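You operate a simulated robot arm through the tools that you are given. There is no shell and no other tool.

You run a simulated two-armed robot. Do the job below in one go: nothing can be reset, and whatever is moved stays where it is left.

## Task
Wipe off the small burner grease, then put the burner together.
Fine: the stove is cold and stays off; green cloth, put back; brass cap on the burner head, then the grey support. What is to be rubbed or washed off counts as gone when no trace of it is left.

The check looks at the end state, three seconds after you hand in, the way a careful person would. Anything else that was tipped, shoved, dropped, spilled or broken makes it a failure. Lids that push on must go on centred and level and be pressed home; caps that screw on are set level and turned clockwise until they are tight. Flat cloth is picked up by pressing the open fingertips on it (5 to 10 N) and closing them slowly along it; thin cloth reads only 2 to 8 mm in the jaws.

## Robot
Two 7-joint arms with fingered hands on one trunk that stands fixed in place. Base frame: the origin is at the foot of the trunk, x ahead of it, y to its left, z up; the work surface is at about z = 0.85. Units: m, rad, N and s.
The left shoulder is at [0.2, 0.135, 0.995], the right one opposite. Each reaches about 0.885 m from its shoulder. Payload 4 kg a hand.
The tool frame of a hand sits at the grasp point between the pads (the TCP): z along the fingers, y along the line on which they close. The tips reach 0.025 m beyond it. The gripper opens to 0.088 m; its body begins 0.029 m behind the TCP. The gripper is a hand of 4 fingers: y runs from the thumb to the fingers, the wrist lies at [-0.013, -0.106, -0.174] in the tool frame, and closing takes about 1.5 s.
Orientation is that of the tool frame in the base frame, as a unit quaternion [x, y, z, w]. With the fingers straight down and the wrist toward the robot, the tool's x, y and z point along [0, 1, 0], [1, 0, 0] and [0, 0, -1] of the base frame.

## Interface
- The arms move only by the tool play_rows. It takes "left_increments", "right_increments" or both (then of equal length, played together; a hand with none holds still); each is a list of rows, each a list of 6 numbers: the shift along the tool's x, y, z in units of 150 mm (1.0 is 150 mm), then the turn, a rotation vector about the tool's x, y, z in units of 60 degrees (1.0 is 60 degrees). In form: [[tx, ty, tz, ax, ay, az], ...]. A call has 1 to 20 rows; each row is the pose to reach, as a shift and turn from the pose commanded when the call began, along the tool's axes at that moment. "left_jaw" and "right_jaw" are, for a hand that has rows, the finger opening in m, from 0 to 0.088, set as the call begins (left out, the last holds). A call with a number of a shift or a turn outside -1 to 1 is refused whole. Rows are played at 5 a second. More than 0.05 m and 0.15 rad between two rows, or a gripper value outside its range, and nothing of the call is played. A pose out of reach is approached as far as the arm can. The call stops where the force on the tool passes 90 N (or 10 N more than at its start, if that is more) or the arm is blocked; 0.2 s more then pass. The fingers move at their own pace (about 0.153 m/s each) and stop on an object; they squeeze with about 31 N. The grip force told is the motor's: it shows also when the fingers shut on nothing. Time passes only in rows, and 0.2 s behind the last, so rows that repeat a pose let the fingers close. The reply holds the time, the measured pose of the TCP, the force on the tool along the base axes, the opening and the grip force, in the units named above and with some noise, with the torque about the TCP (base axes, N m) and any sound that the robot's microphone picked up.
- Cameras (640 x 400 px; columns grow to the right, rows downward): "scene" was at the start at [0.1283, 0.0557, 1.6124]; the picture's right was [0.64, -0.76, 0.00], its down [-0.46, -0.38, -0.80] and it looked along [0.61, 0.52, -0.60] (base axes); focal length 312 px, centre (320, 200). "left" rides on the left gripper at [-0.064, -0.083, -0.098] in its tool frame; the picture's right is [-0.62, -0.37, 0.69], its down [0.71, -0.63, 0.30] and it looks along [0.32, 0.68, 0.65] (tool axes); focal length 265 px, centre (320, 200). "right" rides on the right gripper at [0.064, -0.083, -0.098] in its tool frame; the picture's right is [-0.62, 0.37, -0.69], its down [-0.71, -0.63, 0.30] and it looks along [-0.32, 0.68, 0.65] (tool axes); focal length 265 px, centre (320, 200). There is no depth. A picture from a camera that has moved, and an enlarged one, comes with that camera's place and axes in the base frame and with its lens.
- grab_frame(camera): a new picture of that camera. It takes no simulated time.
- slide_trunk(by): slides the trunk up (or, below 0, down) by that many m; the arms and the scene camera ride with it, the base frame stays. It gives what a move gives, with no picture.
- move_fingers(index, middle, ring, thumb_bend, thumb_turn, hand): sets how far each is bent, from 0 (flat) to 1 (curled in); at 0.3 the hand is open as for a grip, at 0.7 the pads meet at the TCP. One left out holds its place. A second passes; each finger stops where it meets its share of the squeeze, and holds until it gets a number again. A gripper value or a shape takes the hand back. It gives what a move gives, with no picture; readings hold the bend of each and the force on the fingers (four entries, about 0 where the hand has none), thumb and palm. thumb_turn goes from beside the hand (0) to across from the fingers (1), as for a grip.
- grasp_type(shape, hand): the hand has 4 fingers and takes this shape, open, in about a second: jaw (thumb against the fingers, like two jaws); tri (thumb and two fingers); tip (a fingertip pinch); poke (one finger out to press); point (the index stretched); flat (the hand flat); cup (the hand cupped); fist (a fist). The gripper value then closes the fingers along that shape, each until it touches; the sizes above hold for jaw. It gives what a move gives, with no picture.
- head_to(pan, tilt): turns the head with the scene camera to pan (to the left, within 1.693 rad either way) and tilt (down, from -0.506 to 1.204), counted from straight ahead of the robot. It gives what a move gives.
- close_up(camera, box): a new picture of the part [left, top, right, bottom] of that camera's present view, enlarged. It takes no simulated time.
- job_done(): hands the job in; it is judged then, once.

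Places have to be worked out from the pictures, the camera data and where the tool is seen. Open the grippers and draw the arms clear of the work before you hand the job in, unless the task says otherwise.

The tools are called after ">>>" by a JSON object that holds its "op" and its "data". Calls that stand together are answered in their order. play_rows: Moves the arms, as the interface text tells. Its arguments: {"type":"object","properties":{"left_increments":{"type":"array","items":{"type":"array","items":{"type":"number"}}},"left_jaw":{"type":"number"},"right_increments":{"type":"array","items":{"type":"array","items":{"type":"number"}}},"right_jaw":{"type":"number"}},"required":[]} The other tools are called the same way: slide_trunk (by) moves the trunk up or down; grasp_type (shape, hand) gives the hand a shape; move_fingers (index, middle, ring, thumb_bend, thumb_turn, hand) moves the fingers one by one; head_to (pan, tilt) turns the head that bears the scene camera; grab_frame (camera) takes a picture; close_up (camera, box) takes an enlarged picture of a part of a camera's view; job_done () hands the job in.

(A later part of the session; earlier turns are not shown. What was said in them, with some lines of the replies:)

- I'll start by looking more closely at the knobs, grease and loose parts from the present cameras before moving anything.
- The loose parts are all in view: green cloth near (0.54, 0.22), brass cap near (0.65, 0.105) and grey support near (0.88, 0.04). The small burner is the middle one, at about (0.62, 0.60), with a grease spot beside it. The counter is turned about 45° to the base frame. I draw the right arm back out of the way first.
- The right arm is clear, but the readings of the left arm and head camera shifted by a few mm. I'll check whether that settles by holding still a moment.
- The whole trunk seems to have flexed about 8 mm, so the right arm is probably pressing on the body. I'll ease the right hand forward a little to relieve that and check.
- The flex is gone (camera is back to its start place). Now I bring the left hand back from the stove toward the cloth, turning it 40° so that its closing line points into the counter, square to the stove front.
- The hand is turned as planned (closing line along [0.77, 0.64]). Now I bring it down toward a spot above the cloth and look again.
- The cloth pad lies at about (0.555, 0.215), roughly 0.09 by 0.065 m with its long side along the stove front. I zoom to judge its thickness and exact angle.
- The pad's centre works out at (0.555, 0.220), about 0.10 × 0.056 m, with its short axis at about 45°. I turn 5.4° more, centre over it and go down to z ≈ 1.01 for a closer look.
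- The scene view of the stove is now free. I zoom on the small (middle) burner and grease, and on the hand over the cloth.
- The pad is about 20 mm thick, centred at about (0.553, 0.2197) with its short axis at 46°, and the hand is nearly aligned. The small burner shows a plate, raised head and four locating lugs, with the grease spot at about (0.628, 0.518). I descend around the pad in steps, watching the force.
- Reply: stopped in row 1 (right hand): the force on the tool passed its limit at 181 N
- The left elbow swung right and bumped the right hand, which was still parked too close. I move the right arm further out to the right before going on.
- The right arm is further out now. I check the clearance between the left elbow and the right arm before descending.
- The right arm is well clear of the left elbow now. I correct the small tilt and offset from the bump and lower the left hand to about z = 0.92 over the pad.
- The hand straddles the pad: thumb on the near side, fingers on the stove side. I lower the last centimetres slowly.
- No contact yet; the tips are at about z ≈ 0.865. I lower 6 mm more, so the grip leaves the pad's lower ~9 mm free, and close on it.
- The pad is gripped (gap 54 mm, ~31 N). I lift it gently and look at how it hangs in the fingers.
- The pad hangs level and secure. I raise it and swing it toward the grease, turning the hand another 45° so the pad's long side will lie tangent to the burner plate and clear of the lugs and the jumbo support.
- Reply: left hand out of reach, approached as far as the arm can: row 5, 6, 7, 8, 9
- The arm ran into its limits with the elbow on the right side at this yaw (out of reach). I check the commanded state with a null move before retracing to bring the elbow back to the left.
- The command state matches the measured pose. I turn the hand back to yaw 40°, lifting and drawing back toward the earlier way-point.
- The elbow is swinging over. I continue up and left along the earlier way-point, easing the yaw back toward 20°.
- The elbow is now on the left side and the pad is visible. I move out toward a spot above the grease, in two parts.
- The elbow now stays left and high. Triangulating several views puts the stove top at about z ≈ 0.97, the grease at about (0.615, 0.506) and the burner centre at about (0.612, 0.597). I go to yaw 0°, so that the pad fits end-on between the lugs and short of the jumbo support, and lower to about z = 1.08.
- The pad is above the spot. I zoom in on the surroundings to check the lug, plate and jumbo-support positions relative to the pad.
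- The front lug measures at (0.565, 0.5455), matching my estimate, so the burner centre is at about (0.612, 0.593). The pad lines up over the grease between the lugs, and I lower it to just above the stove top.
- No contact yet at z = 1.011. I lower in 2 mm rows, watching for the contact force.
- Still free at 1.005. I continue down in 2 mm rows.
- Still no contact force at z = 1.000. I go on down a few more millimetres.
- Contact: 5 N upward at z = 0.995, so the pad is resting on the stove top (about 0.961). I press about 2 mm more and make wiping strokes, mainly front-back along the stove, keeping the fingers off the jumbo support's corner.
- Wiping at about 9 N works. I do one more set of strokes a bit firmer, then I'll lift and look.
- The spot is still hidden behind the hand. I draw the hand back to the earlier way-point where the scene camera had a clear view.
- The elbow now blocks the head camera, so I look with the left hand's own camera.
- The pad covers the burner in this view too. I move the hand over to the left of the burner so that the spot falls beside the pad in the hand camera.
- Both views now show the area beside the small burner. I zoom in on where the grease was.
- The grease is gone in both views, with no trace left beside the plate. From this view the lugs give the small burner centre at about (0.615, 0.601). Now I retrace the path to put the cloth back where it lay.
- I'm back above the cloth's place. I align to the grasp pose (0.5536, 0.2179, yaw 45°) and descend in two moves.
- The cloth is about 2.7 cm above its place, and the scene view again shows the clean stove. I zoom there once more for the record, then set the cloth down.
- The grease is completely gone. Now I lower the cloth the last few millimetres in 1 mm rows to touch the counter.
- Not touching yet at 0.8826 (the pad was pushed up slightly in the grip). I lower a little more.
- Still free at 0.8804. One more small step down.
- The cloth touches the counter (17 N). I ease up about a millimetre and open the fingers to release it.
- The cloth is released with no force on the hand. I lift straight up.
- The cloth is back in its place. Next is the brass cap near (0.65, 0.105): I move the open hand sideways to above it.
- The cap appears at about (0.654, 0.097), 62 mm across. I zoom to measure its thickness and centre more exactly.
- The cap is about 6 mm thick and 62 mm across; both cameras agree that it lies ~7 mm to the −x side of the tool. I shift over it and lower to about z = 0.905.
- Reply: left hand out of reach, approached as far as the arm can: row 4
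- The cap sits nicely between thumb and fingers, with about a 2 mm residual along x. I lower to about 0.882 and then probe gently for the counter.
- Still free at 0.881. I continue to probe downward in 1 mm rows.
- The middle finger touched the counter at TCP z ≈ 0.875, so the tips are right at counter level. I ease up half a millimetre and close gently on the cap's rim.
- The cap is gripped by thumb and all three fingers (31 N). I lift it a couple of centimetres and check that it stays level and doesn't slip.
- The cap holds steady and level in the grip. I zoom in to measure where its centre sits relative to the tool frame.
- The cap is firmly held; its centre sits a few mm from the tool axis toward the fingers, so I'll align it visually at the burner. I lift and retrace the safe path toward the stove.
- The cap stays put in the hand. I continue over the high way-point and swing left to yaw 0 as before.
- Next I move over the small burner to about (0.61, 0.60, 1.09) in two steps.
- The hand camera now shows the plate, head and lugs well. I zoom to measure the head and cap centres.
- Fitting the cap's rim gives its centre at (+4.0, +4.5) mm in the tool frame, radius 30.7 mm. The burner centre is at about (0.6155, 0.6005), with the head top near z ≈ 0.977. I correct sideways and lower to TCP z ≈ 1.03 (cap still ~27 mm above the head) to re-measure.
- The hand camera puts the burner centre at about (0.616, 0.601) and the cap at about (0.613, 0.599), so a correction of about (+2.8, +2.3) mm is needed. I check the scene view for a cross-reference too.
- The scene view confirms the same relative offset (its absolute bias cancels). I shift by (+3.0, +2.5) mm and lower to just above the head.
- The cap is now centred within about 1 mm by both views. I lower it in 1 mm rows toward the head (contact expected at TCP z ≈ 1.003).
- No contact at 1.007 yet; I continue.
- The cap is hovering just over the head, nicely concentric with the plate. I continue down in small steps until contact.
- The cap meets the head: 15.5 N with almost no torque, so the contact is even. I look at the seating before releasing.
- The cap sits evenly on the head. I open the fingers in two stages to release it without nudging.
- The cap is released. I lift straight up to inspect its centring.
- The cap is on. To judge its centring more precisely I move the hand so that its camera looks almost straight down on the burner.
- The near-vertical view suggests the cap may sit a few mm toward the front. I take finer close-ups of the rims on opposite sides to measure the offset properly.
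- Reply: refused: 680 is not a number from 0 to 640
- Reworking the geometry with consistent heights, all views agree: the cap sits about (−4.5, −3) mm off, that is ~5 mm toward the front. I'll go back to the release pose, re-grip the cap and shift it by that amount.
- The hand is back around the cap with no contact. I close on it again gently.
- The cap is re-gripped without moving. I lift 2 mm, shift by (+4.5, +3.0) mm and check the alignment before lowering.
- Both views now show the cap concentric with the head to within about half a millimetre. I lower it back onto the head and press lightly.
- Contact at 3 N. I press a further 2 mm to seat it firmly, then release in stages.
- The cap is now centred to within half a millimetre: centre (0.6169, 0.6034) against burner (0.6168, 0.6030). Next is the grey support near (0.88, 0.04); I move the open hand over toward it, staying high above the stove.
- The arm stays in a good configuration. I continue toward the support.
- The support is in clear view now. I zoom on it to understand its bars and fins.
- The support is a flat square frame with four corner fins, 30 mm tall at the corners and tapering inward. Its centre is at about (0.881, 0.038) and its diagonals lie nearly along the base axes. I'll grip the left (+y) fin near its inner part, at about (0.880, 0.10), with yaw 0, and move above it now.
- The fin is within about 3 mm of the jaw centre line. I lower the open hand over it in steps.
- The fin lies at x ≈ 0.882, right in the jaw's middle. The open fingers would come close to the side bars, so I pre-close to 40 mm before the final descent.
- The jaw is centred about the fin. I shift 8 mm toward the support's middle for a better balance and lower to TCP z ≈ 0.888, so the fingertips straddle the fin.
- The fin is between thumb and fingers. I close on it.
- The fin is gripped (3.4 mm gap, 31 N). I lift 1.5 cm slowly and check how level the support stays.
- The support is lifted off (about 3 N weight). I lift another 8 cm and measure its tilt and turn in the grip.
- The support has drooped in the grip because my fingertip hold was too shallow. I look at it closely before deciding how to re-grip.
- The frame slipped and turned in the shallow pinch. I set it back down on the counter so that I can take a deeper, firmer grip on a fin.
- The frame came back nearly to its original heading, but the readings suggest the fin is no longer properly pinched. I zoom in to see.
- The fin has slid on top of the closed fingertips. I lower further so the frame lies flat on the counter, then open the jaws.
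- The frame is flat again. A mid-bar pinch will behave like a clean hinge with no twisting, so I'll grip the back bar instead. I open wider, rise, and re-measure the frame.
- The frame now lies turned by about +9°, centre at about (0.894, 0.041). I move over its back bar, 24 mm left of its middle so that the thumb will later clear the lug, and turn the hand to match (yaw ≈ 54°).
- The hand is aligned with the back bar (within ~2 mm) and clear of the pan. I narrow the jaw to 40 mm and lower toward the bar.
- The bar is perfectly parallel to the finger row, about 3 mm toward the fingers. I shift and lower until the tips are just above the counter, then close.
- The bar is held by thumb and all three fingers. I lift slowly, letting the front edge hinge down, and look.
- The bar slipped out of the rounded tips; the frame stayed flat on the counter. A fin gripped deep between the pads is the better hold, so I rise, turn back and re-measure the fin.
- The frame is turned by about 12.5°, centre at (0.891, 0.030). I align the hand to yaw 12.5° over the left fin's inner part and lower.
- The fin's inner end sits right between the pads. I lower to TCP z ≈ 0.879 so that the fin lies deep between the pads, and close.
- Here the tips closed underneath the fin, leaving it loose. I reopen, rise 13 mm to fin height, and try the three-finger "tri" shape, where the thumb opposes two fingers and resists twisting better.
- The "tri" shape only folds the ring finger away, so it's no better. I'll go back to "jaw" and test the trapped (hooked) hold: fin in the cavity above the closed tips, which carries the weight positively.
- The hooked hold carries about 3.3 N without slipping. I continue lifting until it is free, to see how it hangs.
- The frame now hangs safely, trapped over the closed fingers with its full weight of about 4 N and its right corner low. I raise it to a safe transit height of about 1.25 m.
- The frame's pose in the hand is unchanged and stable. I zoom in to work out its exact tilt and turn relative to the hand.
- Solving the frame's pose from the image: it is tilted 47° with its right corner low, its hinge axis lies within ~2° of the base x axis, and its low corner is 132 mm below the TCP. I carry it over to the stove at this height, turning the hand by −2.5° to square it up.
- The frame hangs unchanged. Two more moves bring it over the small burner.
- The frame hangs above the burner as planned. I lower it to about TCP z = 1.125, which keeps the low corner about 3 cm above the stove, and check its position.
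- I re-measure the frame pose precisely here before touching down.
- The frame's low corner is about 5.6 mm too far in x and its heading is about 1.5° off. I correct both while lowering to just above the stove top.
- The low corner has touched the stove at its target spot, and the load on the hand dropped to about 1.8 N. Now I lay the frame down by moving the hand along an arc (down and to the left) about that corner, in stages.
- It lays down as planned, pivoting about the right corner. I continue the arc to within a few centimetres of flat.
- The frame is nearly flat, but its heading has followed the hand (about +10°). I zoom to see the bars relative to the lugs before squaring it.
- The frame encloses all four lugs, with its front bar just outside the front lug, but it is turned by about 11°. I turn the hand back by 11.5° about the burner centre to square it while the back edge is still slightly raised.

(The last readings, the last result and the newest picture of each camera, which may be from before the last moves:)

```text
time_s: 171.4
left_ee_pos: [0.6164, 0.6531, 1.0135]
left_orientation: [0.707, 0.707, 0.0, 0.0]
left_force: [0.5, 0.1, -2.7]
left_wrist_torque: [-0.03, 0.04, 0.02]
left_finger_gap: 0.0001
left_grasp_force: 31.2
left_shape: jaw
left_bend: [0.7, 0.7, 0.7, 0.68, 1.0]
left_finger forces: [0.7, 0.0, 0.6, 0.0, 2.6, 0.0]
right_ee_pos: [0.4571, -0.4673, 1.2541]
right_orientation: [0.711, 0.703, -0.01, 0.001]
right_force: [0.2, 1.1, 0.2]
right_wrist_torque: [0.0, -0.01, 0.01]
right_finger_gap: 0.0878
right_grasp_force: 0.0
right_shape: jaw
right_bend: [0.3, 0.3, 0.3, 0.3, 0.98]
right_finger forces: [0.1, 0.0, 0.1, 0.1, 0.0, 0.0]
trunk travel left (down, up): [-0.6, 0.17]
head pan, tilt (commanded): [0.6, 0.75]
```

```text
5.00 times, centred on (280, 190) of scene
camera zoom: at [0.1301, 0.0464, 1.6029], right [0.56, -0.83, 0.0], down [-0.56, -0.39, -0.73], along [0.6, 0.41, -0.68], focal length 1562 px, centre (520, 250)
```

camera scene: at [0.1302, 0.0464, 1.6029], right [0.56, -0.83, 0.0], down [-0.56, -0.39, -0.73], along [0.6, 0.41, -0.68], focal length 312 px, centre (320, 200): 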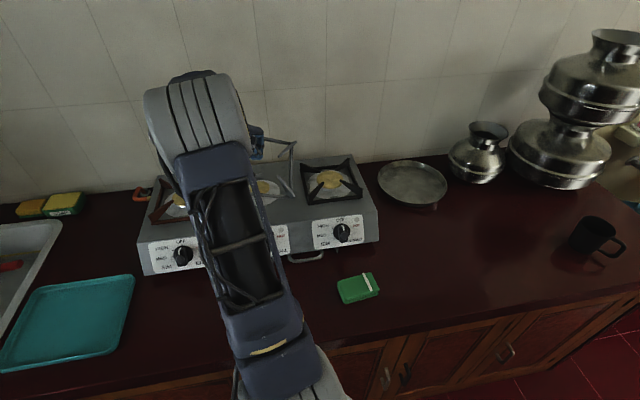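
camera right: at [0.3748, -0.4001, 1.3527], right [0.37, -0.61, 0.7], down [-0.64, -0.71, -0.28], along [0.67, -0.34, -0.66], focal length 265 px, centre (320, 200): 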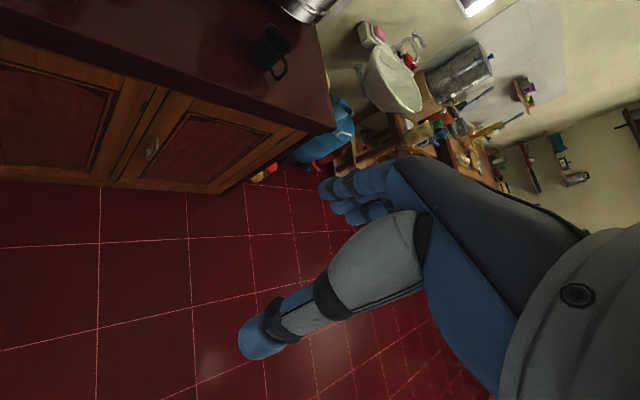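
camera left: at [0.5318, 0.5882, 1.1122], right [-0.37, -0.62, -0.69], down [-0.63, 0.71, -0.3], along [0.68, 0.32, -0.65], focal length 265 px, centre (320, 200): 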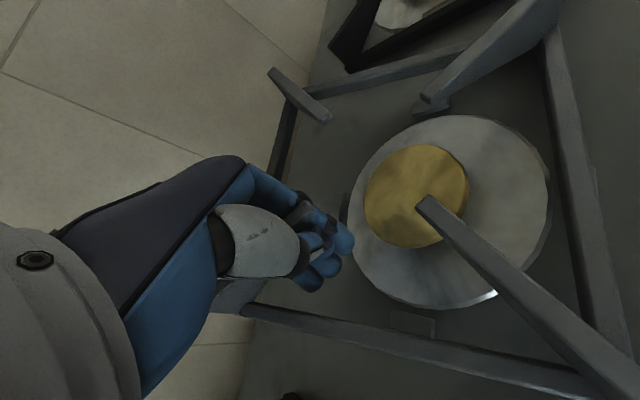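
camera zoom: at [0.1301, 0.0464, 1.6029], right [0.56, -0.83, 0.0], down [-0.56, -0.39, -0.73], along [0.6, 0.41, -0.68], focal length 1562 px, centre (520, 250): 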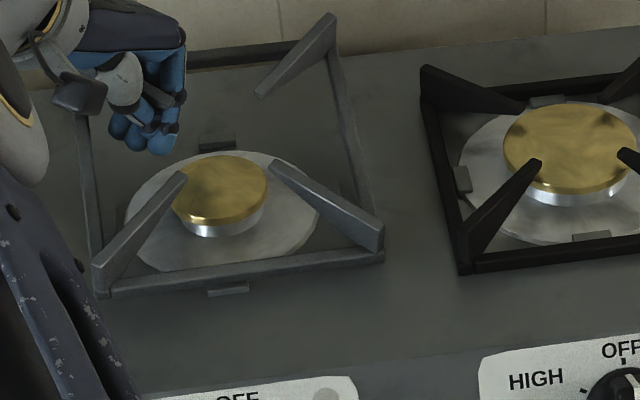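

It is squared now, but the front bar rides on top of the front lug: the frame sits about 9 mm too far back and about 10 mm too far right. I drag it by (−13.5, +1) mm so that the bar slides off to the front side of the lug.

>>> {"op": "play_rows", "data": {"left_increments": [[0.001, -0.02, 0, 0, 0, 0], [0.002, -0.045, 0, 0, 0, 0], [0.003, -0.07, 0, 0, 0, 0], [0.005, -0.09, 0, 0, 0, 0], [0.005, -0.09, 0, 0, 0, 0]]}}

>>> {"op": "grab_frame", "data": {"camera": "left"}}

>>> {"op": "close_up", "data": {"camera": "scene", "box": [230, 150, 330, 230]}}

```text
time_s: 172.6
left_ee_pos: [0.6027, 0.6543, 1.0148]
left_orientation: [0.707, 0.708, 0.0, 0.0]
left_force: [-0.1, 1.0, -3.6]
left_wrist_torque: [0.0, 0.03, 0.01]
left_finger_gap: 0.0
left_grasp_force: 30.7
left_shape: jaw
left_bend: [0.7, 0.7, 0.7, 0.68, 1.0]
left_finger forces: [1.5, 0.0, 0.2, 0.0, 3.6, 0.0]
right_ee_pos: [0.4564, -0.466, 1.254]
right_orientation: [0.711, 0.703, -0.01, 0.0]
right_force: [0.3, -0.1, 0.0]
right_wrist_torque: [-0.02, -0.01, 0.02]
right_finger_gap: 0.0876
right_grasp_force: 0.0
right_shape: jaw
right_bend: [0.3, 0.3, 0.3, 0.3, 0.98]
right_finger forces: [0.1, 0.1, 0.0, 0.0, 0.0, 0.0]
trunk travel left (down, up): [-0.6, 0.17]
head pan, tilt (commanded): [0.6, 0.75]
```

```text
taken
camera left: at [0.5186, 0.5886, 1.1119], right [-0.37, -0.62, -0.69], down [-0.63, 0.71, -0.3], along [0.68, 0.32, -0.65], focal length 265 px, centre (320, 200)
```

left: 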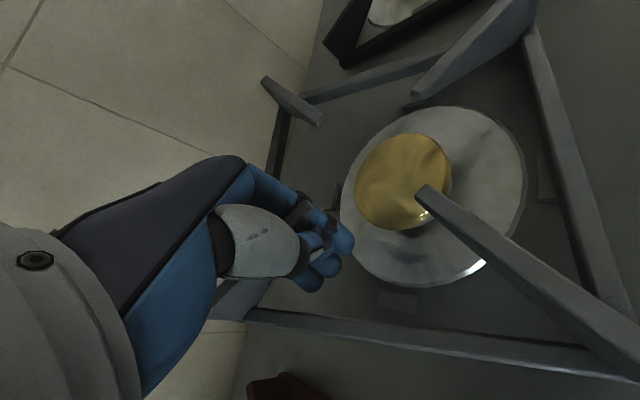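

```text
5.00 times, centred on (280, 190) of scene
camera zoom: at [0.1302, 0.0464, 1.6029], right [0.56, -0.83, 0.0], down [-0.56, -0.39, -0.73], along [0.6, 0.41, -0.68], focal length 1562 px, centre (520, 250)
```

zoom: 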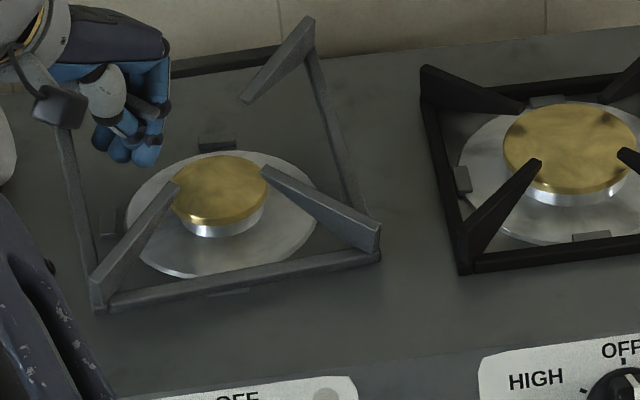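

The frame's centre is close to right, but it still seems to rest on lug tops with a few degrees of turn, because the trapped fin is loose in the hand. I lower the raised edge until the stove carries the frame.

>>> {"op": "play_rows", "data": {"left_increments": [[0, 0, 0.02, 0, 0, 0], [0, 0, 0.04, 0, 0, 0], [0, 0, 0.06, 0, 0, 0], [0, 0, 0.08, 0, 0, 0], [0, 0, 0.08, 0, 0, 0]]}}

>>> {"op": "play_rows", "data": {"left_increments": [[0, 0, 0.013, 0, 0, 0], [0, 0, 0.027, 0, 0, 0], [0, 0, 0.04, 0, 0, 0], [0, 0, 0.04, 0, 0, 0]]}}

>>> {"op": "grab_frame", "data": {"camera": "left"}}

>>> {"op": "close_up", "data": {"camera": "scene", "box": [230, 150, 330, 230]}}

```text
time_s: 173.8
left_ee_pos: [0.6025, 0.6551, 1.002]
left_orientation: [0.706, 0.708, 0.0, -0.001]
left_force: [0.0, 0.4, -1.9]
left_wrist_torque: [-0.02, 0.02, 0.01]
left_finger_gap: 0.0
left_grasp_force: 31.1
left_shape: jaw
left_bend: [0.7, 0.7, 0.7, 0.68, 1.0]
left_finger forces: [2.0, 0.0, 0.4, 0.1, 3.9, 0.0]
right_ee_pos: [0.4554, -0.4677, 1.2541]
right_orientation: [0.711, 0.703, -0.01, 0.0]
right_force: [-0.1, 0.3, 0.7]
right_wrist_torque: [-0.02, 0.01, 0.03]
right_finger_gap: 0.0877
right_grasp_force: 0.1
right_shape: jaw
right_bend: [0.3, 0.3, 0.3, 0.3, 0.98]
right_finger forces: [0.0, 0.0, 0.1, 0.0, 0.0, 0.0]
trunk travel left (down, up): [-0.6, 0.17]
head pan, tilt (commanded): [0.6, 0.75]
```

```text
time_s: 174.8
left_ee_pos: [0.6024, 0.6548, 0.9954]
left_orientation: [0.707, 0.707, 0.001, -0.001]
left_force: [-0.2, 0.1, -2.7]
left_wrist_torque: [-0.06, 0.02, 0.04]
left_finger_gap: 0.0001
left_grasp_force: 30.7
left_shape: jaw
left_bend: [0.7, 0.7, 0.7, 0.68, 1.0]
left_finger forces: [2.3, 0.0, 0.7, 0.0, 4.1, 0.0]
right_ee_pos: [0.4561, -0.4672, 1.2541]
right_orientation: [0.711, 0.703, -0.01, 0.0]
right_force: [-0.4, 0.4, 0.6]
right_wrist_torque: [0.0, -0.02, -0.02]
right_finger_gap: 0.0877
right_grasp_force: 0.1
right_shape: jaw
right_bend: [0.3, 0.3, 0.3, 0.3, 0.98]
right_finger forces: [0.0, 0.0, 0.0, 0.0, 0.0, 0.0]
trunk travel left (down, up): [-0.6, 0.17]
head pan, tilt (commanded): [0.6, 0.75]
```

```text
taken
camera left: at [0.5184, 0.5897, 1.094], right [-0.37, -0.62, -0.69], down [-0.63, 0.71, -0.3], along [0.68, 0.32, -0.65], focal length 265 px, centre (320, 200)
```

left: 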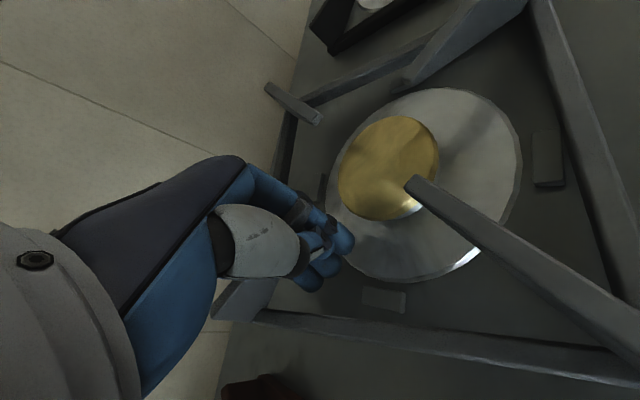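

```text
5.00 times, centred on (280, 190) of scene
camera zoom: at [0.1302, 0.0464, 1.6029], right [0.56, -0.83, 0.0], down [-0.56, -0.39, -0.73], along [0.6, 0.41, -0.68], focal length 1562 px, centre (520, 250)
```

zoom: 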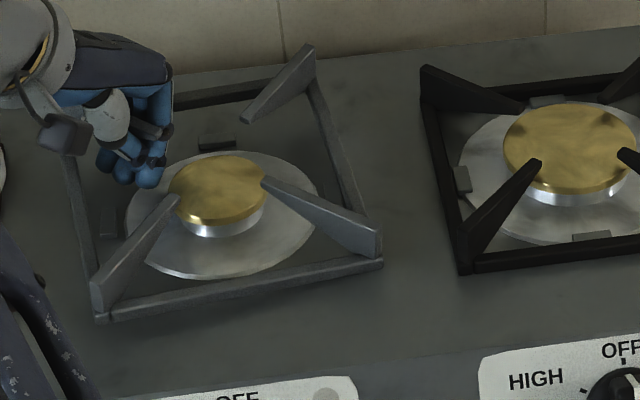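

The front bar now lies outside the front lug, at stove level, with the left edge only a few mm high and about 6° of turn left. I lower another 4 mm and release the fin, so I can re-grip it properly for the final squaring.

>>> {"op": "play_rows", "data": {"left_increments": [[0, 0, 0.009, 0, 0, 0], [0, 0, 0.018, 0, 0, 0], [0, 0, 0.027, 0, 0, 0], [0, 0, 0.027, 0, 0, 0]]}}

>>> {"op": "play_rows", "data": {"left_increments": [[0, 0, 0, 0, 0, 0], [0, 0, 0, 0, 0, 0], [0, 0, 0, 0, 0, 0], [0, 0, 0, 0, 0, 0]], "left_jaw": 0.03}}

>>> {"op": "grab_frame", "data": {"camera": "left"}}

>>> {"op": "close_up", "data": {"camera": "scene", "box": [230, 150, 330, 230]}}

```text
time_s: 175.8
left_ee_pos: [0.6023, 0.6549, 0.9917]
left_orientation: [0.707, 0.707, 0.001, 0.0]
left_force: [-0.1, 0.4, -1.9]
left_wrist_torque: [-0.02, 0.02, 0.01]
left_finger_gap: 0.0
left_grasp_force: 30.9
left_shape: jaw
left_bend: [0.7, 0.7, 0.7, 0.68, 1.0]
left_finger forces: [2.3, 0.0, 1.0, 0.1, 4.5, 0.0]
right_ee_pos: [0.4559, -0.4666, 1.2547]
right_orientation: [0.711, 0.703, -0.01, 0.0]
right_force: [-0.9, -0.8, -1.3]
right_wrist_torque: [-0.02, -0.01, -0.02]
right_finger_gap: 0.0875
right_grasp_force: 0.0
right_shape: jaw
right_bend: [0.3, 0.3, 0.3, 0.3, 0.98]
right_finger forces: [0.1, 0.0, 0.0, 0.1, 0.0, 0.0]
trunk travel left (down, up): [-0.6, 0.17]
head pan, tilt (commanded): [0.6, 0.75]
```

```text
time_s: 176.8
left_ee_pos: [0.6024, 0.6548, 0.993]
left_orientation: [0.707, 0.707, 0.0, 0.001]
left_force: [0.3, -0.9, -1.7]
left_wrist_torque: [0.01, -0.01, 0.0]
left_finger_gap: 0.013
left_grasp_force: 0.1
left_shape: jaw
left_bend: [0.76, 0.77, 0.49, 0.84, 1.0]
left_finger forces: [0.0, 0.0, 0.6, 0.1, 0.1, 0.0]
right_ee_pos: [0.456, -0.4672, 1.2548]
right_orientation: [0.71, 0.704, -0.009, 0.0]
right_force: [-0.1, -0.1, -0.4]
right_wrist_torque: [0.01, 0.02, 0.0]
right_finger_gap: 0.0878
right_grasp_force: 0.2
right_shape: jaw
right_bend: [0.3, 0.3, 0.3, 0.3, 0.98]
right_finger forces: [0.0, 0.0, 0.0, 0.1, 0.0, 0.1]
trunk travel left (down, up): [-0.6, 0.17]
head pan, tilt (commanded): [0.6, 0.75]
```

```text
taken
camera left: at [0.5184, 0.5896, 1.0905], right [-0.37, -0.62, -0.69], down [-0.63, 0.71, -0.3], along [0.68, 0.32, -0.65], focal length 265 px, centre (320, 200)
```

left: 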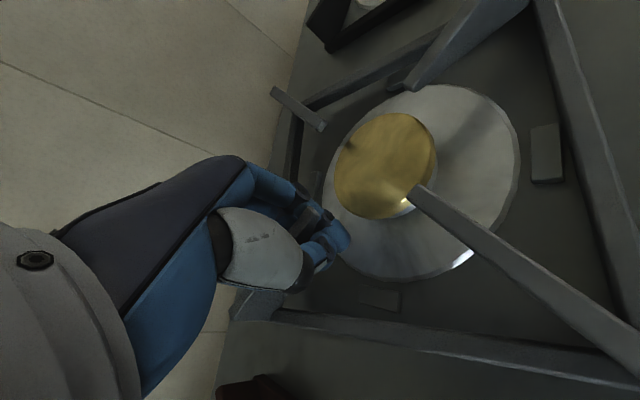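

```text
5.00 times, centred on (280, 190) of scene
camera zoom: at [0.1301, 0.0463, 1.6029], right [0.56, -0.83, 0.0], down [-0.56, -0.39, -0.73], along [0.6, 0.41, -0.68], focal length 1562 px, centre (520, 250)
```

zoom: 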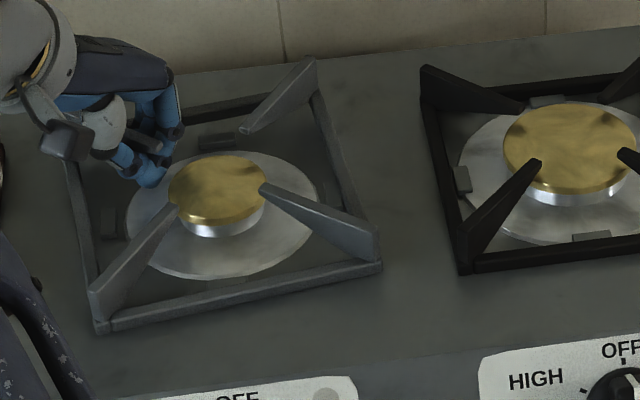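

The fingers only opened to 13 mm, so something is blocking them. I zoom in on the hand and fin.

>>> {"op": "close_up", "data": {"camera": "left", "box": [210, 160, 410, 340]}}

>>> {"op": "close_up", "data": {"camera": "scene", "box": [230, 150, 290, 210]}}

```text
2.22 times, centred on (310, 250) of left
camera zoom: at [0.5184, 0.5896, 1.0905], right [-0.37, -0.62, -0.69], down [-0.63, 0.71, -0.3], along [0.68, 0.32, -0.65], focal length 590 px, centre (342, 89)
```

zoom: 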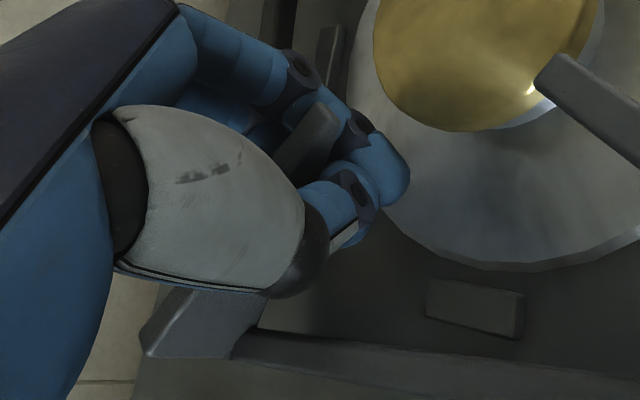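

```text
6.67 times, centred on (260, 180) of scene
camera zoom: at [0.1301, 0.0463, 1.6029], right [0.56, -0.83, 0.0], down [-0.56, -0.39, -0.73], along [0.6, 0.41, -0.68], focal length 2083 px, centre (720, 333)
```

zoom: 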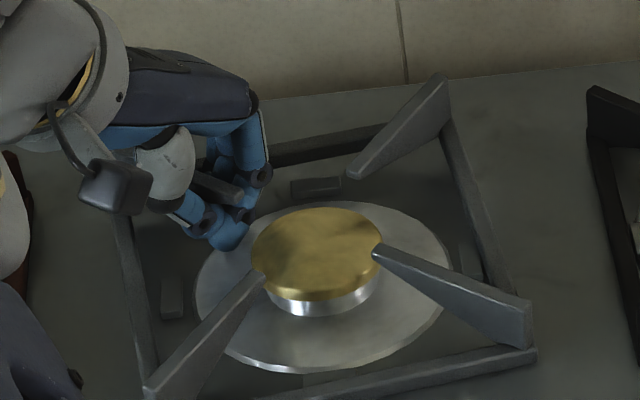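

The thumb's opening is blocked by the left lug, since the tips are below its top. I raise the hand 5 mm so that the tips clear the lug, and open again.

>>> {"op": "play_rows", "data": {"left_increments": [[0, 0.01, -0.012, 0, 0, 0], [0, 0.02, -0.024, 0, 0, 0], [0, 0.03, -0.035, 0, 0, 0], [0, 0.03, -0.035, 0, 0, 0], [0, 0.03, -0.035, 0, 0, 0], [0, 0.03, -0.035, 0, 0, 0]], "left_jaw": 0.03}}

>>> {"op": "close_up", "data": {"camera": "left", "box": [210, 160, 410, 340]}}

>>> {"op": "close_up", "data": {"camera": "scene", "box": [230, 150, 310, 220]}}

```text
time_s: 178.2
left_ee_pos: [0.6091, 0.6547, 0.9973]
left_orientation: [0.707, 0.707, 0.0, 0.0]
left_force: [0.4, -1.2, -2.5]
left_wrist_torque: [-0.01, 0.01, -0.03]
left_finger_gap: 0.0139
left_grasp_force: 0.0
left_shape: jaw
left_bend: [0.77, 0.77, 0.49, 0.84, 1.0]
left_finger forces: [1.2, 0.0, 0.1, 0.1, 0.1, 0.0]
right_ee_pos: [0.4568, -0.4664, 1.2555]
right_orientation: [0.711, 0.703, -0.01, 0.0]
right_force: [0.6, -0.1, -0.7]
right_wrist_torque: [0.0, 0.02, 0.01]
right_finger_gap: 0.0877
right_grasp_force: 0.1
right_shape: jaw
right_bend: [0.3, 0.3, 0.3, 0.3, 0.98]
right_finger forces: [0.0, 0.0, 0.0, 0.0, 0.2, 0.0]
trunk travel left (down, up): [-0.6, 0.17]
head pan, tilt (commanded): [0.6, 0.75]
```

```text
2.22 times, centred on (310, 250) of left
camera zoom: at [0.5243, 0.5896, 1.0956], right [-0.37, -0.62, -0.69], down [-0.63, 0.71, -0.3], along [0.68, 0.32, -0.65], focal length 590 px, centre (342, 89)
```

zoom: 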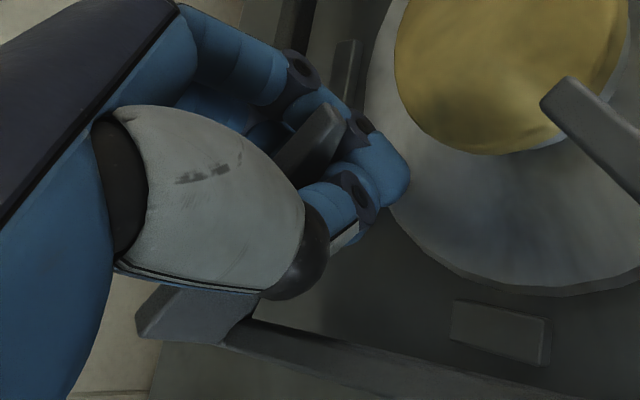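

```text
5.71 times, centred on (270, 185) of scene
camera zoom: at [0.1302, 0.0464, 1.6029], right [0.56, -0.83, 0.0], down [-0.56, -0.39, -0.73], along [0.6, 0.41, -0.68], focal length 1786 px, centre (606, 286)
```

zoom: 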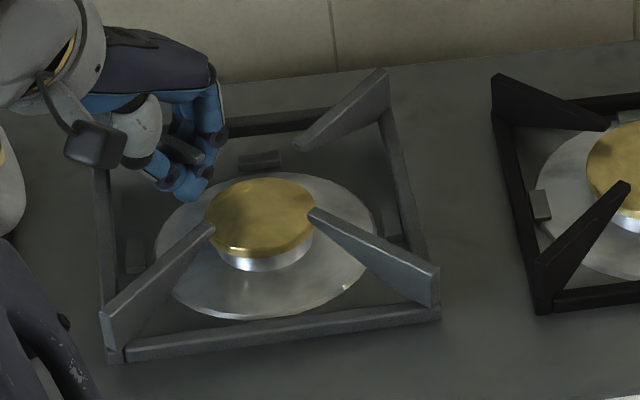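

The frame now looks well squared around the lugs. I open the hand wider to free the fin.

>>> {"op": "play_rows", "data": {"left_increments": [[0, 0, 0, 0, 0, 0], [0, 0, 0, 0, 0, 0], [0, 0, 0, 0, 0, 0], [0, 0, 0, 0, 0, 0], [0, 0, 0, 0, 0, 0]], "left_jaw": 0.06}}

>>> {"op": "close_up", "data": {"camera": "left", "box": [210, 160, 410, 340]}}

>>> {"op": "close_up", "data": {"camera": "scene", "box": [230, 150, 310, 220]}}

```text
time_s: 179.4
left_ee_pos: [0.6087, 0.6558, 0.9988]
left_orientation: [0.706, 0.708, 0.0, 0.001]
left_force: [0.0, 1.7, 0.0]
left_wrist_torque: [-0.01, 0.02, -0.01]
left_finger_gap: 0.0593
left_grasp_force: 0.1
left_shape: jaw
left_bend: [0.28, 0.38, 0.34, 0.6, 1.0]
left_finger forces: [0.0, 0.0, 0.0, 0.0, 0.0, 0.0]
right_ee_pos: [0.4575, -0.4662, 1.2539]
right_orientation: [0.711, 0.704, -0.01, 0.001]
right_force: [0.6, 0.1, -0.3]
right_wrist_torque: [0.01, -0.01, 0.03]
right_finger_gap: 0.0877
right_grasp_force: 0.2
right_shape: jaw
right_bend: [0.3, 0.3, 0.3, 0.3, 0.98]
right_finger forces: [0.0, 0.0, 0.0, 0.1, 0.0, 0.0]
trunk travel left (down, up): [-0.6, 0.17]
head pan, tilt (commanded): [0.6, 0.75]
```

```text
2.22 times, centred on (310, 250) of left
camera zoom: at [0.5242, 0.5896, 1.0956], right [-0.37, -0.62, -0.69], down [-0.63, 0.71, -0.3], along [0.68, 0.32, -0.65], focal length 590 px, centre (342, 89)
```

zoom: 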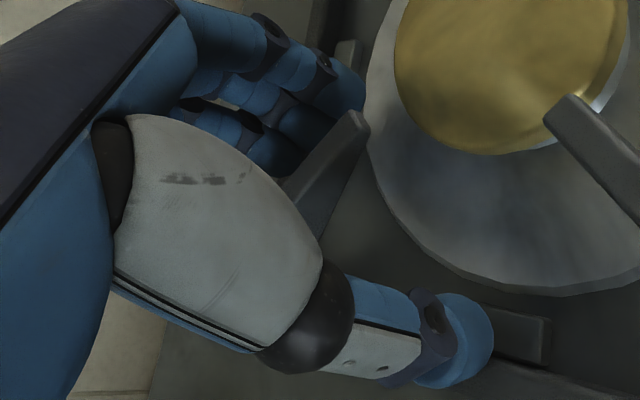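

```text
5.71 times, centred on (270, 185) of scene
camera zoom: at [0.1301, 0.0463, 1.6029], right [0.56, -0.83, 0.0], down [-0.56, -0.39, -0.73], along [0.6, 0.41, -0.68], focal length 1786 px, centre (606, 286)
```

zoom: 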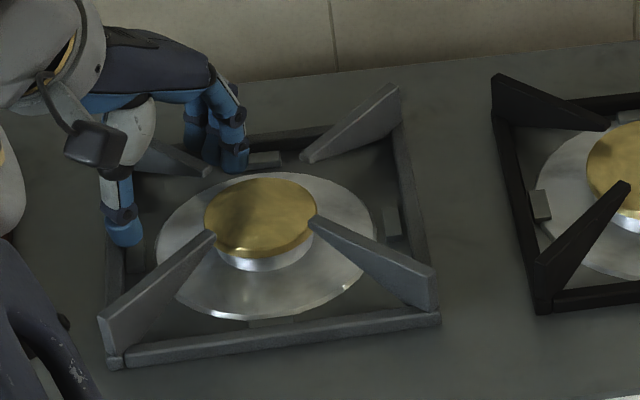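

The frame dropped flat around the lugs with the cap in the middle. I lift the hand straight up, clear of it.

>>> {"op": "play_rows", "data": {"left_increments": [[0, 0, -0.04, 0, 0, 0], [0, 0, -0.1, 0, 0, 0], [0, 0, -0.2, 0, 0, 0], [0, 0, -0.35, 0, 0, 0], [0, 0, -0.55, 0, 0, 0], [0, 0, -0.75, 0, 0, 0], [0, 0, -0.9, 0, 0, 0], [0, 0, -0.9, 0, 0, 0]]}}

>>> {"op": "grab_frame", "data": {"camera": "left"}}

>>> {"op": "close_up", "data": {"camera": "scene", "box": [230, 150, 310, 220]}}

>>> {"op": "close_up", "data": {"camera": "left", "box": [320, 130, 620, 400]}}

```text
time_s: 181.2
left_ee_pos: [0.6087, 0.6567, 1.1318]
left_orientation: [0.707, 0.707, 0.0, 0.0]
left_force: [-0.9, 0.6, 1.1]
left_wrist_torque: [-0.01, 0.0, 0.0]
left_finger_gap: 0.0598
left_grasp_force: 0.0
left_shape: jaw
left_bend: [0.28, 0.38, 0.34, 0.6, 1.0]
left_finger forces: [0.0, 0.0, 0.0, 0.0, 0.0, 0.0]
right_ee_pos: [0.4566, -0.4655, 1.2543]
right_orientation: [0.711, 0.703, -0.01, -0.001]
right_force: [0.8, 0.1, -0.3]
right_wrist_torque: [-0.01, -0.01, -0.02]
right_finger_gap: 0.0879
right_grasp_force: 0.1
right_shape: jaw
right_bend: [0.3, 0.3, 0.3, 0.3, 0.98]
right_finger forces: [0.0, 0.1, 0.0, 0.0, 0.1, 0.0]
trunk travel left (down, up): [-0.6, 0.17]
head pan, tilt (commanded): [0.6, 0.75]
```

```text
taken
camera left: at [0.5248, 0.5911, 1.2293], right [-0.37, -0.62, -0.69], down [-0.63, 0.71, -0.3], along [0.68, 0.32, -0.65], focal length 265 px, centre (320, 200)
```

left: 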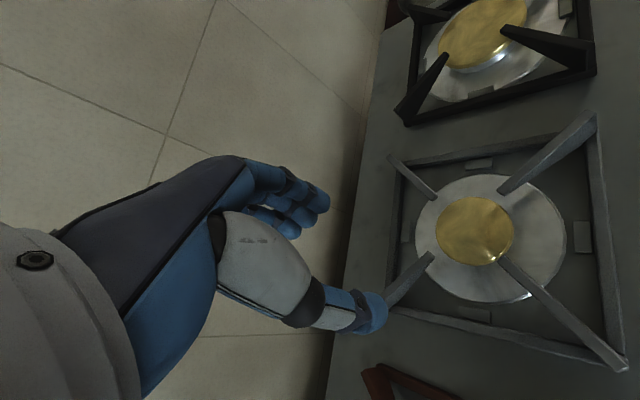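

```text
5.71 times, centred on (270, 185) of scene
camera zoom: at [0.1301, 0.0463, 1.6029], right [0.56, -0.83, 0.0], down [-0.56, -0.39, -0.73], along [0.6, 0.41, -0.68], focal length 1786 px, centre (606, 286)
```

zoom: 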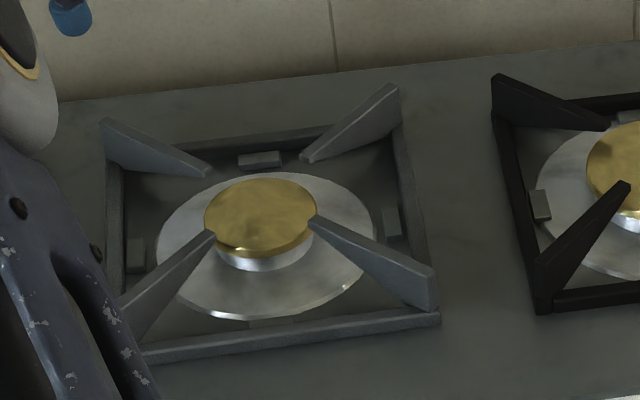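

```text
1.48 times, centred on (470, 265) of left
camera zoom: at [0.5248, 0.5911, 1.2293], right [-0.37, -0.62, -0.69], down [-0.63, 0.71, -0.3], along [0.68, 0.32, -0.65], focal length 393 px, centre (98, 104)
```

zoom: 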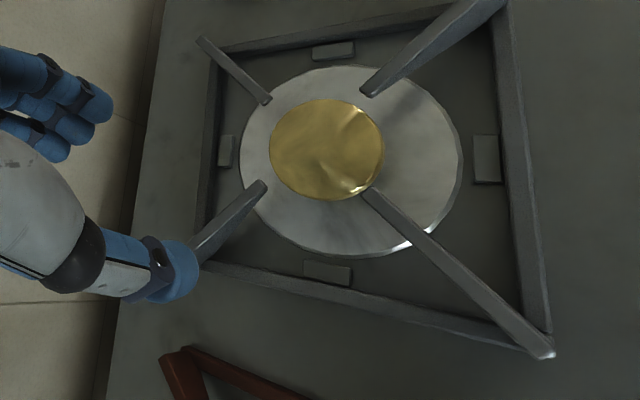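

The support is seated: all four lugs lie inside the frame, its centre is within about 1.5 mm and 1° of the burner, and the cap is still centred. Now I open the hand fully and draw the left arm up and back.

>>> {"op": "play_rows", "data": {"left_increments": [[0, 0, -0.2, 0, 0, 0], [0, 0, -0.4, 0, 0, 0], [0, 0, -0.6, 0, 0, 0], [-0.15, -0.15, -0.8, 0, 0, 0], [-0.35, -0.35, -0.95, 0, 0, 0], [-0.55, -0.55, -1.0, 0, 0, 0], [-0.75, -0.78, -1.0, 0, 0, 0], [-0.9, -0.95, -1.0, 0, 0, 0], [-0.9, -0.95, -1.0, 0, 0, 0]], "left_jaw": 0.088}}

>>> {"op": "grab_frame", "data": {"camera": "scene"}}

>>> {"op": "grab_frame", "data": {"camera": "left"}}

```text
time_s: 183.2
left_ee_pos: [0.4659, 0.5192, 1.2817]
left_orientation: [0.707, 0.707, 0.0, -0.001]
left_force: [0.1, 0.0, -0.7]
left_wrist_torque: [0.0, 0.02, 0.01]
left_finger_gap: 0.0879
left_grasp_force: 0.0
left_shape: jaw
left_bend: [0.3, 0.3, 0.3, 0.3, 0.98]
left_finger forces: [0.0, 0.1, 0.0, 0.0, 0.0, 0.0]
right_ee_pos: [0.4554, -0.4673, 1.2546]
right_orientation: [0.71, 0.704, -0.01, 0.0]
right_force: [0.2, 0.5, 0.2]
right_wrist_torque: [-0.01, 0.01, -0.02]
right_finger_gap: 0.088
right_grasp_force: 0.1
right_shape: jaw
right_bend: [0.3, 0.3, 0.3, 0.3, 0.98]
right_finger forces: [0.1, 0.0, 0.0, 0.0, 0.0, 0.0]
trunk travel left (down, up): [-0.6, 0.17]
head pan, tilt (commanded): [0.6, 0.75]
```

```text
taken
camera scene: at [0.1301, 0.0463, 1.6029], right [0.56, -0.83, 0.0], down [-0.56, -0.39, -0.73], along [0.6, 0.41, -0.68], focal length 312 px, centre (320, 200)
```

scene: 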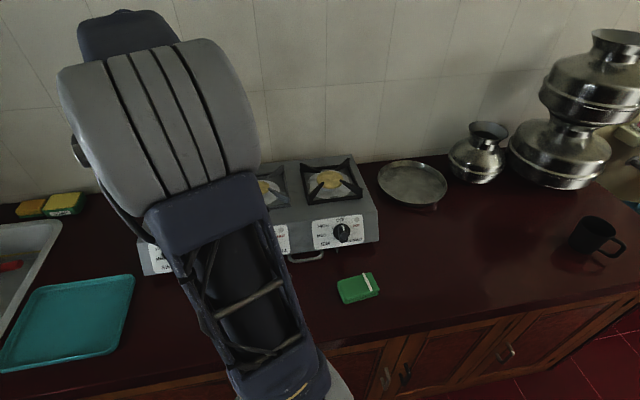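

```text
taken
camera left: at [0.3807, 0.4534, 1.3806], right [-0.37, -0.62, -0.69], down [-0.63, 0.71, -0.3], along [0.68, 0.32, -0.65], focal length 265 px, centre (320, 200)
```

left: 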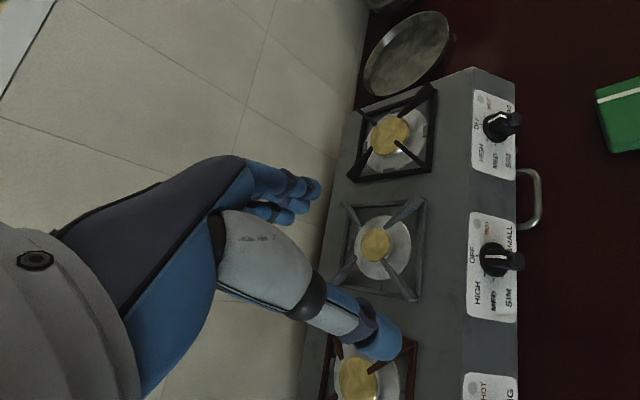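

Everything looks in place. I take final close-ups of the burner, the wiped area and the cloth.

>>> {"op": "close_up", "data": {"camera": "left", "box": [320, 170, 480, 310]}}

>>> {"op": "close_up", "data": {"camera": "scene", "box": [250, 150, 390, 310]}}

>>> {"op": "close_up", "data": {"camera": "left", "box": [340, 70, 540, 300]}}

```text
2.86 times, centred on (400, 240) of left
camera zoom: at [0.3807, 0.4534, 1.3806], right [-0.37, -0.62, -0.69], down [-0.63, 0.71, -0.3], along [0.68, 0.32, -0.65], focal length 758 px, centre (91, 86)
```

zoom: 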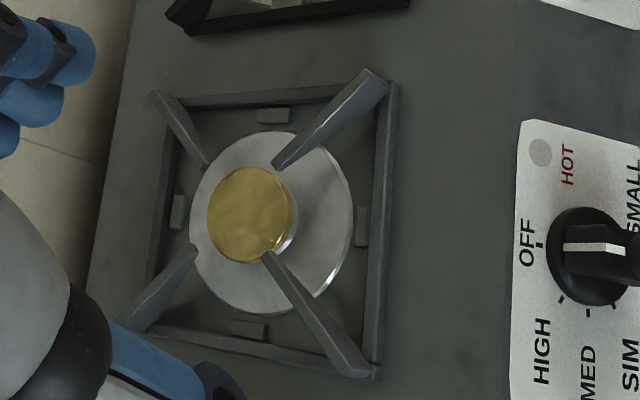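

```text
2.50 times, centred on (320, 230) of scene
camera zoom: at [0.1301, 0.0463, 1.6029], right [0.56, -0.83, 0.0], down [-0.56, -0.39, -0.73], along [0.6, 0.41, -0.68], focal length 781 px, centre (320, 125)
```

zoom: 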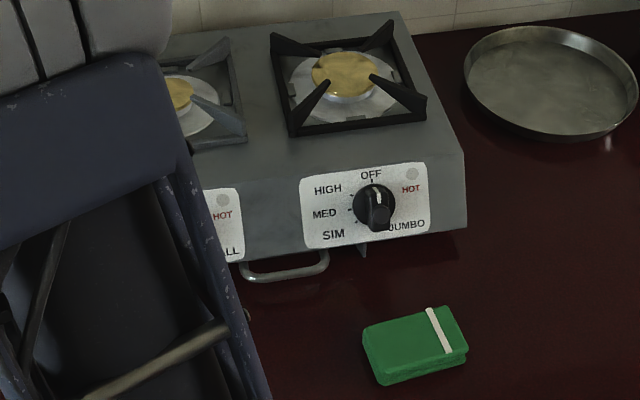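

```text
1.74 times, centred on (440, 185) of left
camera zoom: at [0.3807, 0.4534, 1.3806], right [-0.37, -0.62, -0.69], down [-0.63, 0.71, -0.3], along [0.68, 0.32, -0.65], focal length 462 px, centre (111, 226)
```

zoom: 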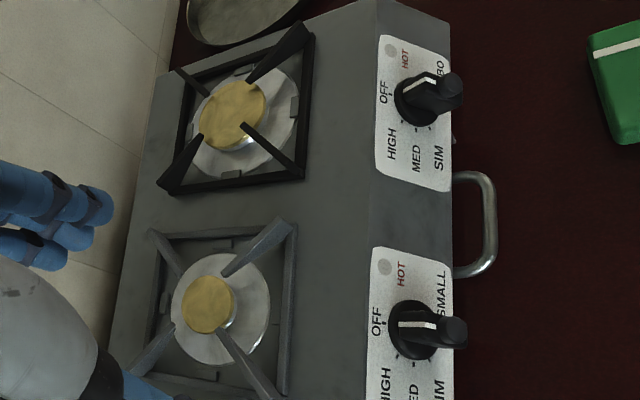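

The burner and wiped area look right. The jumbo knob's mark looks slanted in the hand view, so I check both knobs closely against the start picture.

>>> {"op": "close_up", "data": {"camera": "scene", "box": [305, 205, 375, 255]}}

>>> {"op": "close_up", "data": {"camera": "left", "box": [460, 80, 540, 160]}}

>>> {"op": "close_up", "data": {"camera": "left", "box": [460, 205, 540, 325]}}

```text
8.00 times, centred on (340, 230) of scene
camera zoom: at [0.1301, 0.0463, 1.6029], right [0.56, -0.83, 0.0], down [-0.56, -0.39, -0.73], along [0.6, 0.41, -0.68], focal length 2500 px, centre (160, -40)
```

zoom: 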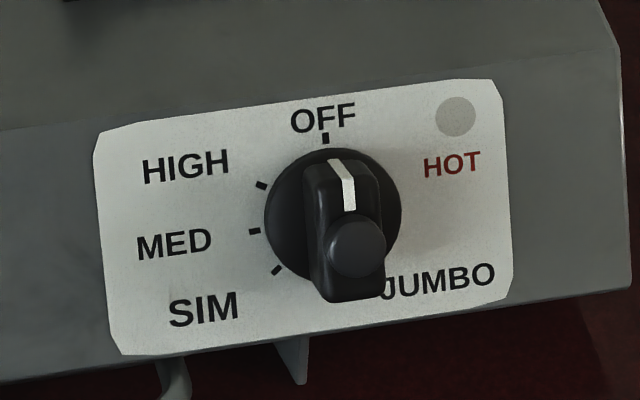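

```text
5.00 times, centred on (500, 120) of left
camera zoom: at [0.3807, 0.4534, 1.3806], right [-0.37, -0.62, -0.69], down [-0.63, 0.71, -0.3], along [0.68, 0.32, -0.65], focal length 1327 px, centre (-580, 600)
```

zoom: 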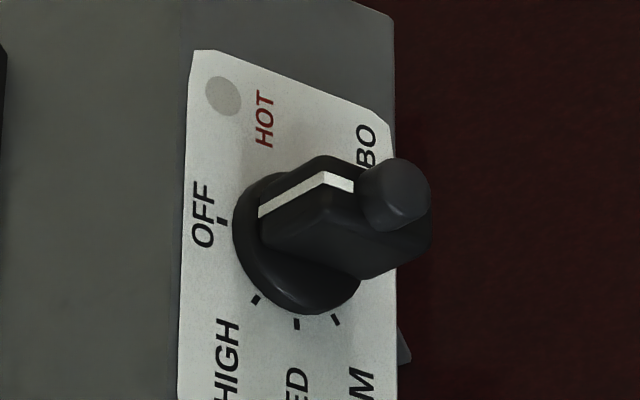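

```text
3.33 times, centred on (500, 265) of left
camera zoom: at [0.3807, 0.4534, 1.3806], right [-0.37, -0.62, -0.69], down [-0.63, 0.71, -0.3], along [0.68, 0.32, -0.65], focal length 885 px, centre (-280, -17)
```

zoom: 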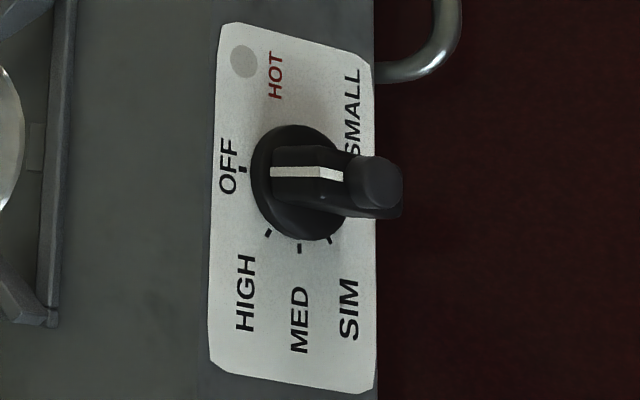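

Both knobs still point to OFF. I turn the head back to its starting view to compare the whole scene with the first picture.

>>> {"op": "head_to", "data": {"pan": 0.702, "tilt": 0.639}}

>>> {"op": "grab_frame", "data": {"camera": "scene"}}

>>> {"op": "close_up", "data": {"camera": "scene", "box": [300, 180, 560, 370]}}

```text
time_s: 183.9
left_ee_pos: [0.4657, 0.5187, 1.2834]
left_orientation: [0.707, 0.707, 0.0, 0.0]
left_force: [0.0, -0.5, 1.1]
left_wrist_torque: [0.04, -0.01, -0.02]
left_finger_gap: 0.0879
left_grasp_force: 0.1
left_shape: jaw
left_bend: [0.3, 0.3, 0.3, 0.3, 0.98]
left_finger forces: [0.0, 0.1, 0.1, 0.1, 0.1, 0.0]
right_ee_pos: [0.4568, -0.4673, 1.2548]
right_orientation: [0.71, 0.704, -0.01, 0.0]
right_force: [0.8, -1.0, 0.4]
right_wrist_torque: [0.01, -0.01, 0.01]
right_finger_gap: 0.0878
right_grasp_force: 0.0
right_shape: jaw
right_bend: [0.3, 0.3, 0.3, 0.3, 0.98]
right_finger forces: [0.0, 0.1, 0.1, 0.1, 0.0, 0.1]
trunk travel left (down, up): [-0.6, 0.17]
head pan, tilt (commanded): [0.702, 0.639]
```

```text
taken
camera scene: at [0.1283, 0.0557, 1.6124], right [0.65, -0.76, 0.0], down [-0.46, -0.38, -0.8], along [0.61, 0.52, -0.6], focal length 312 px, centre (320, 200)
```

scene: 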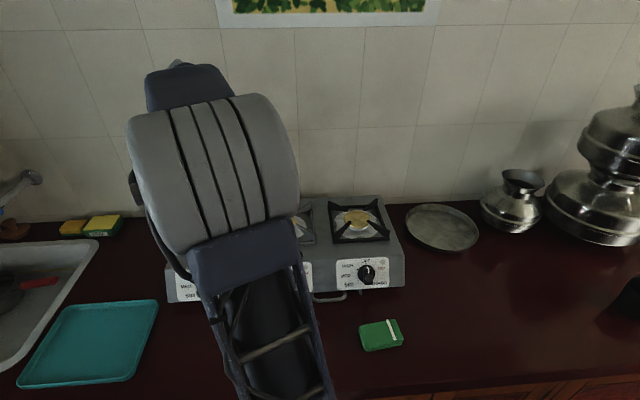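

```text
2.11 times, centred on (430, 275) of scene
camera zoom: at [0.1283, 0.0557, 1.6124], right [0.65, -0.76, 0.0], down [-0.46, -0.38, -0.8], along [0.61, 0.52, -0.6], focal length 658 px, centre (88, 42)
```

zoom: 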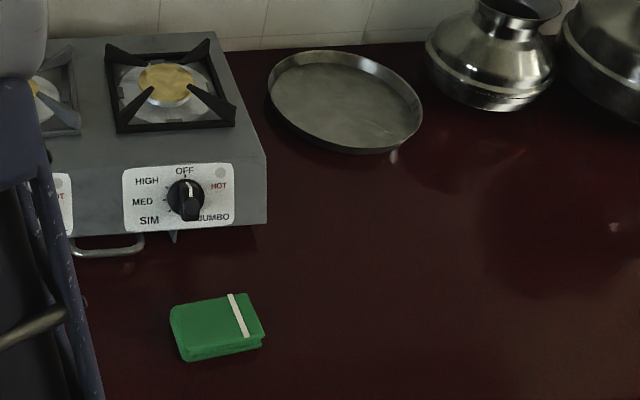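

The cloth, pan, pots, mug and knobs all match the start picture. I draw the left arm a little further back from the stove, then hand in.

>>> {"op": "play_rows", "data": {"left_increments": [[-0.15, -0.08, -0.04, 0, 0, 0], [-0.3, -0.16, -0.08, 0, 0, 0], [-0.45, -0.24, -0.12, 0, 0, 0], [-0.5, -0.28, -0.12, 0, 0, 0], [-0.5, -0.28, -0.12, 0, 0, 0]], "left_jaw": 0.088}}

>>> {"op": "grab_frame", "data": {"camera": "left"}}

```text
time_s: 185.1
left_ee_pos: [0.4232, 0.443, 1.3002]
left_orientation: [0.707, 0.707, 0.0, 0.0]
left_force: [-0.4, 0.4, -0.2]
left_wrist_torque: [-0.01, 0.0, 0.01]
left_finger_gap: 0.0878
left_grasp_force: 0.1
left_shape: jaw
left_bend: [0.3, 0.3, 0.3, 0.3, 0.98]
left_finger forces: [0.0, 0.0, 0.0, 0.0, 0.0, 0.0]
right_ee_pos: [0.4563, -0.4668, 1.2545]
right_orientation: [0.711, 0.703, -0.01, -0.001]
right_force: [0.1, -0.4, 0.6]
right_wrist_torque: [0.02, -0.02, 0.0]
right_finger_gap: 0.0875
right_grasp_force: 0.1
right_shape: jaw
right_bend: [0.3, 0.3, 0.3, 0.3, 0.98]
right_finger forces: [0.0, 0.0, 0.0, 0.0, 0.0, 0.0]
trunk travel left (down, up): [-0.6, 0.17]
head pan, tilt (commanded): [0.702, 0.639]
```

```text
taken
camera left: at [0.3382, 0.3777, 1.3987], right [-0.37, -0.62, -0.69], down [-0.63, 0.71, -0.3], along [0.68, 0.32, -0.65], focal length 265 px, centre (320, 200)
```

left: 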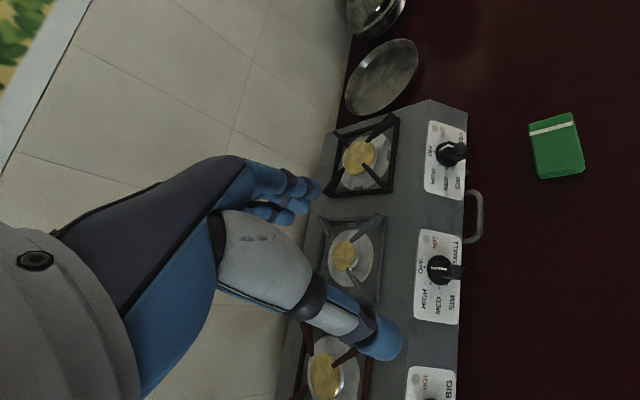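

The grease is gone, the cap and grey support are on the small burner, the cloth is back, and the jumbo and small burner knobs point to OFF. Both hands are open and clear of the stove, so I hand in.

>>> {"op": "job_done", "data": {}}

```text
The job is handed in.
```

The small burner is clean and put together, and I have handed the job in.

- **Grease:** wiped off with the green cloth. No trace shows in the close-ups I took afterwards.
- **Cloth:** back where it lay, within a few millimetres and turned by about 5°.
- **Brass cap:** on the burner head, centred to within about half a millimetre, and pressed down with about 14 N.
- **Grey support:** sits flat around the four lugs, about 1.5 mm and 1° off true. It slipped from my grip twice before this, but each time it only resettled on the counter. I released it from a few millimetres up, and it dropped into place.
- **Everything else:** the pan, pots and stove look the same as in the starting picture. The jumbo and small knobs point to OFF. I did not check the left (big) knob up close, but no move went near it.

My left elbow bumped my parked right hand once early on. Nothing in the kitchen was touched.
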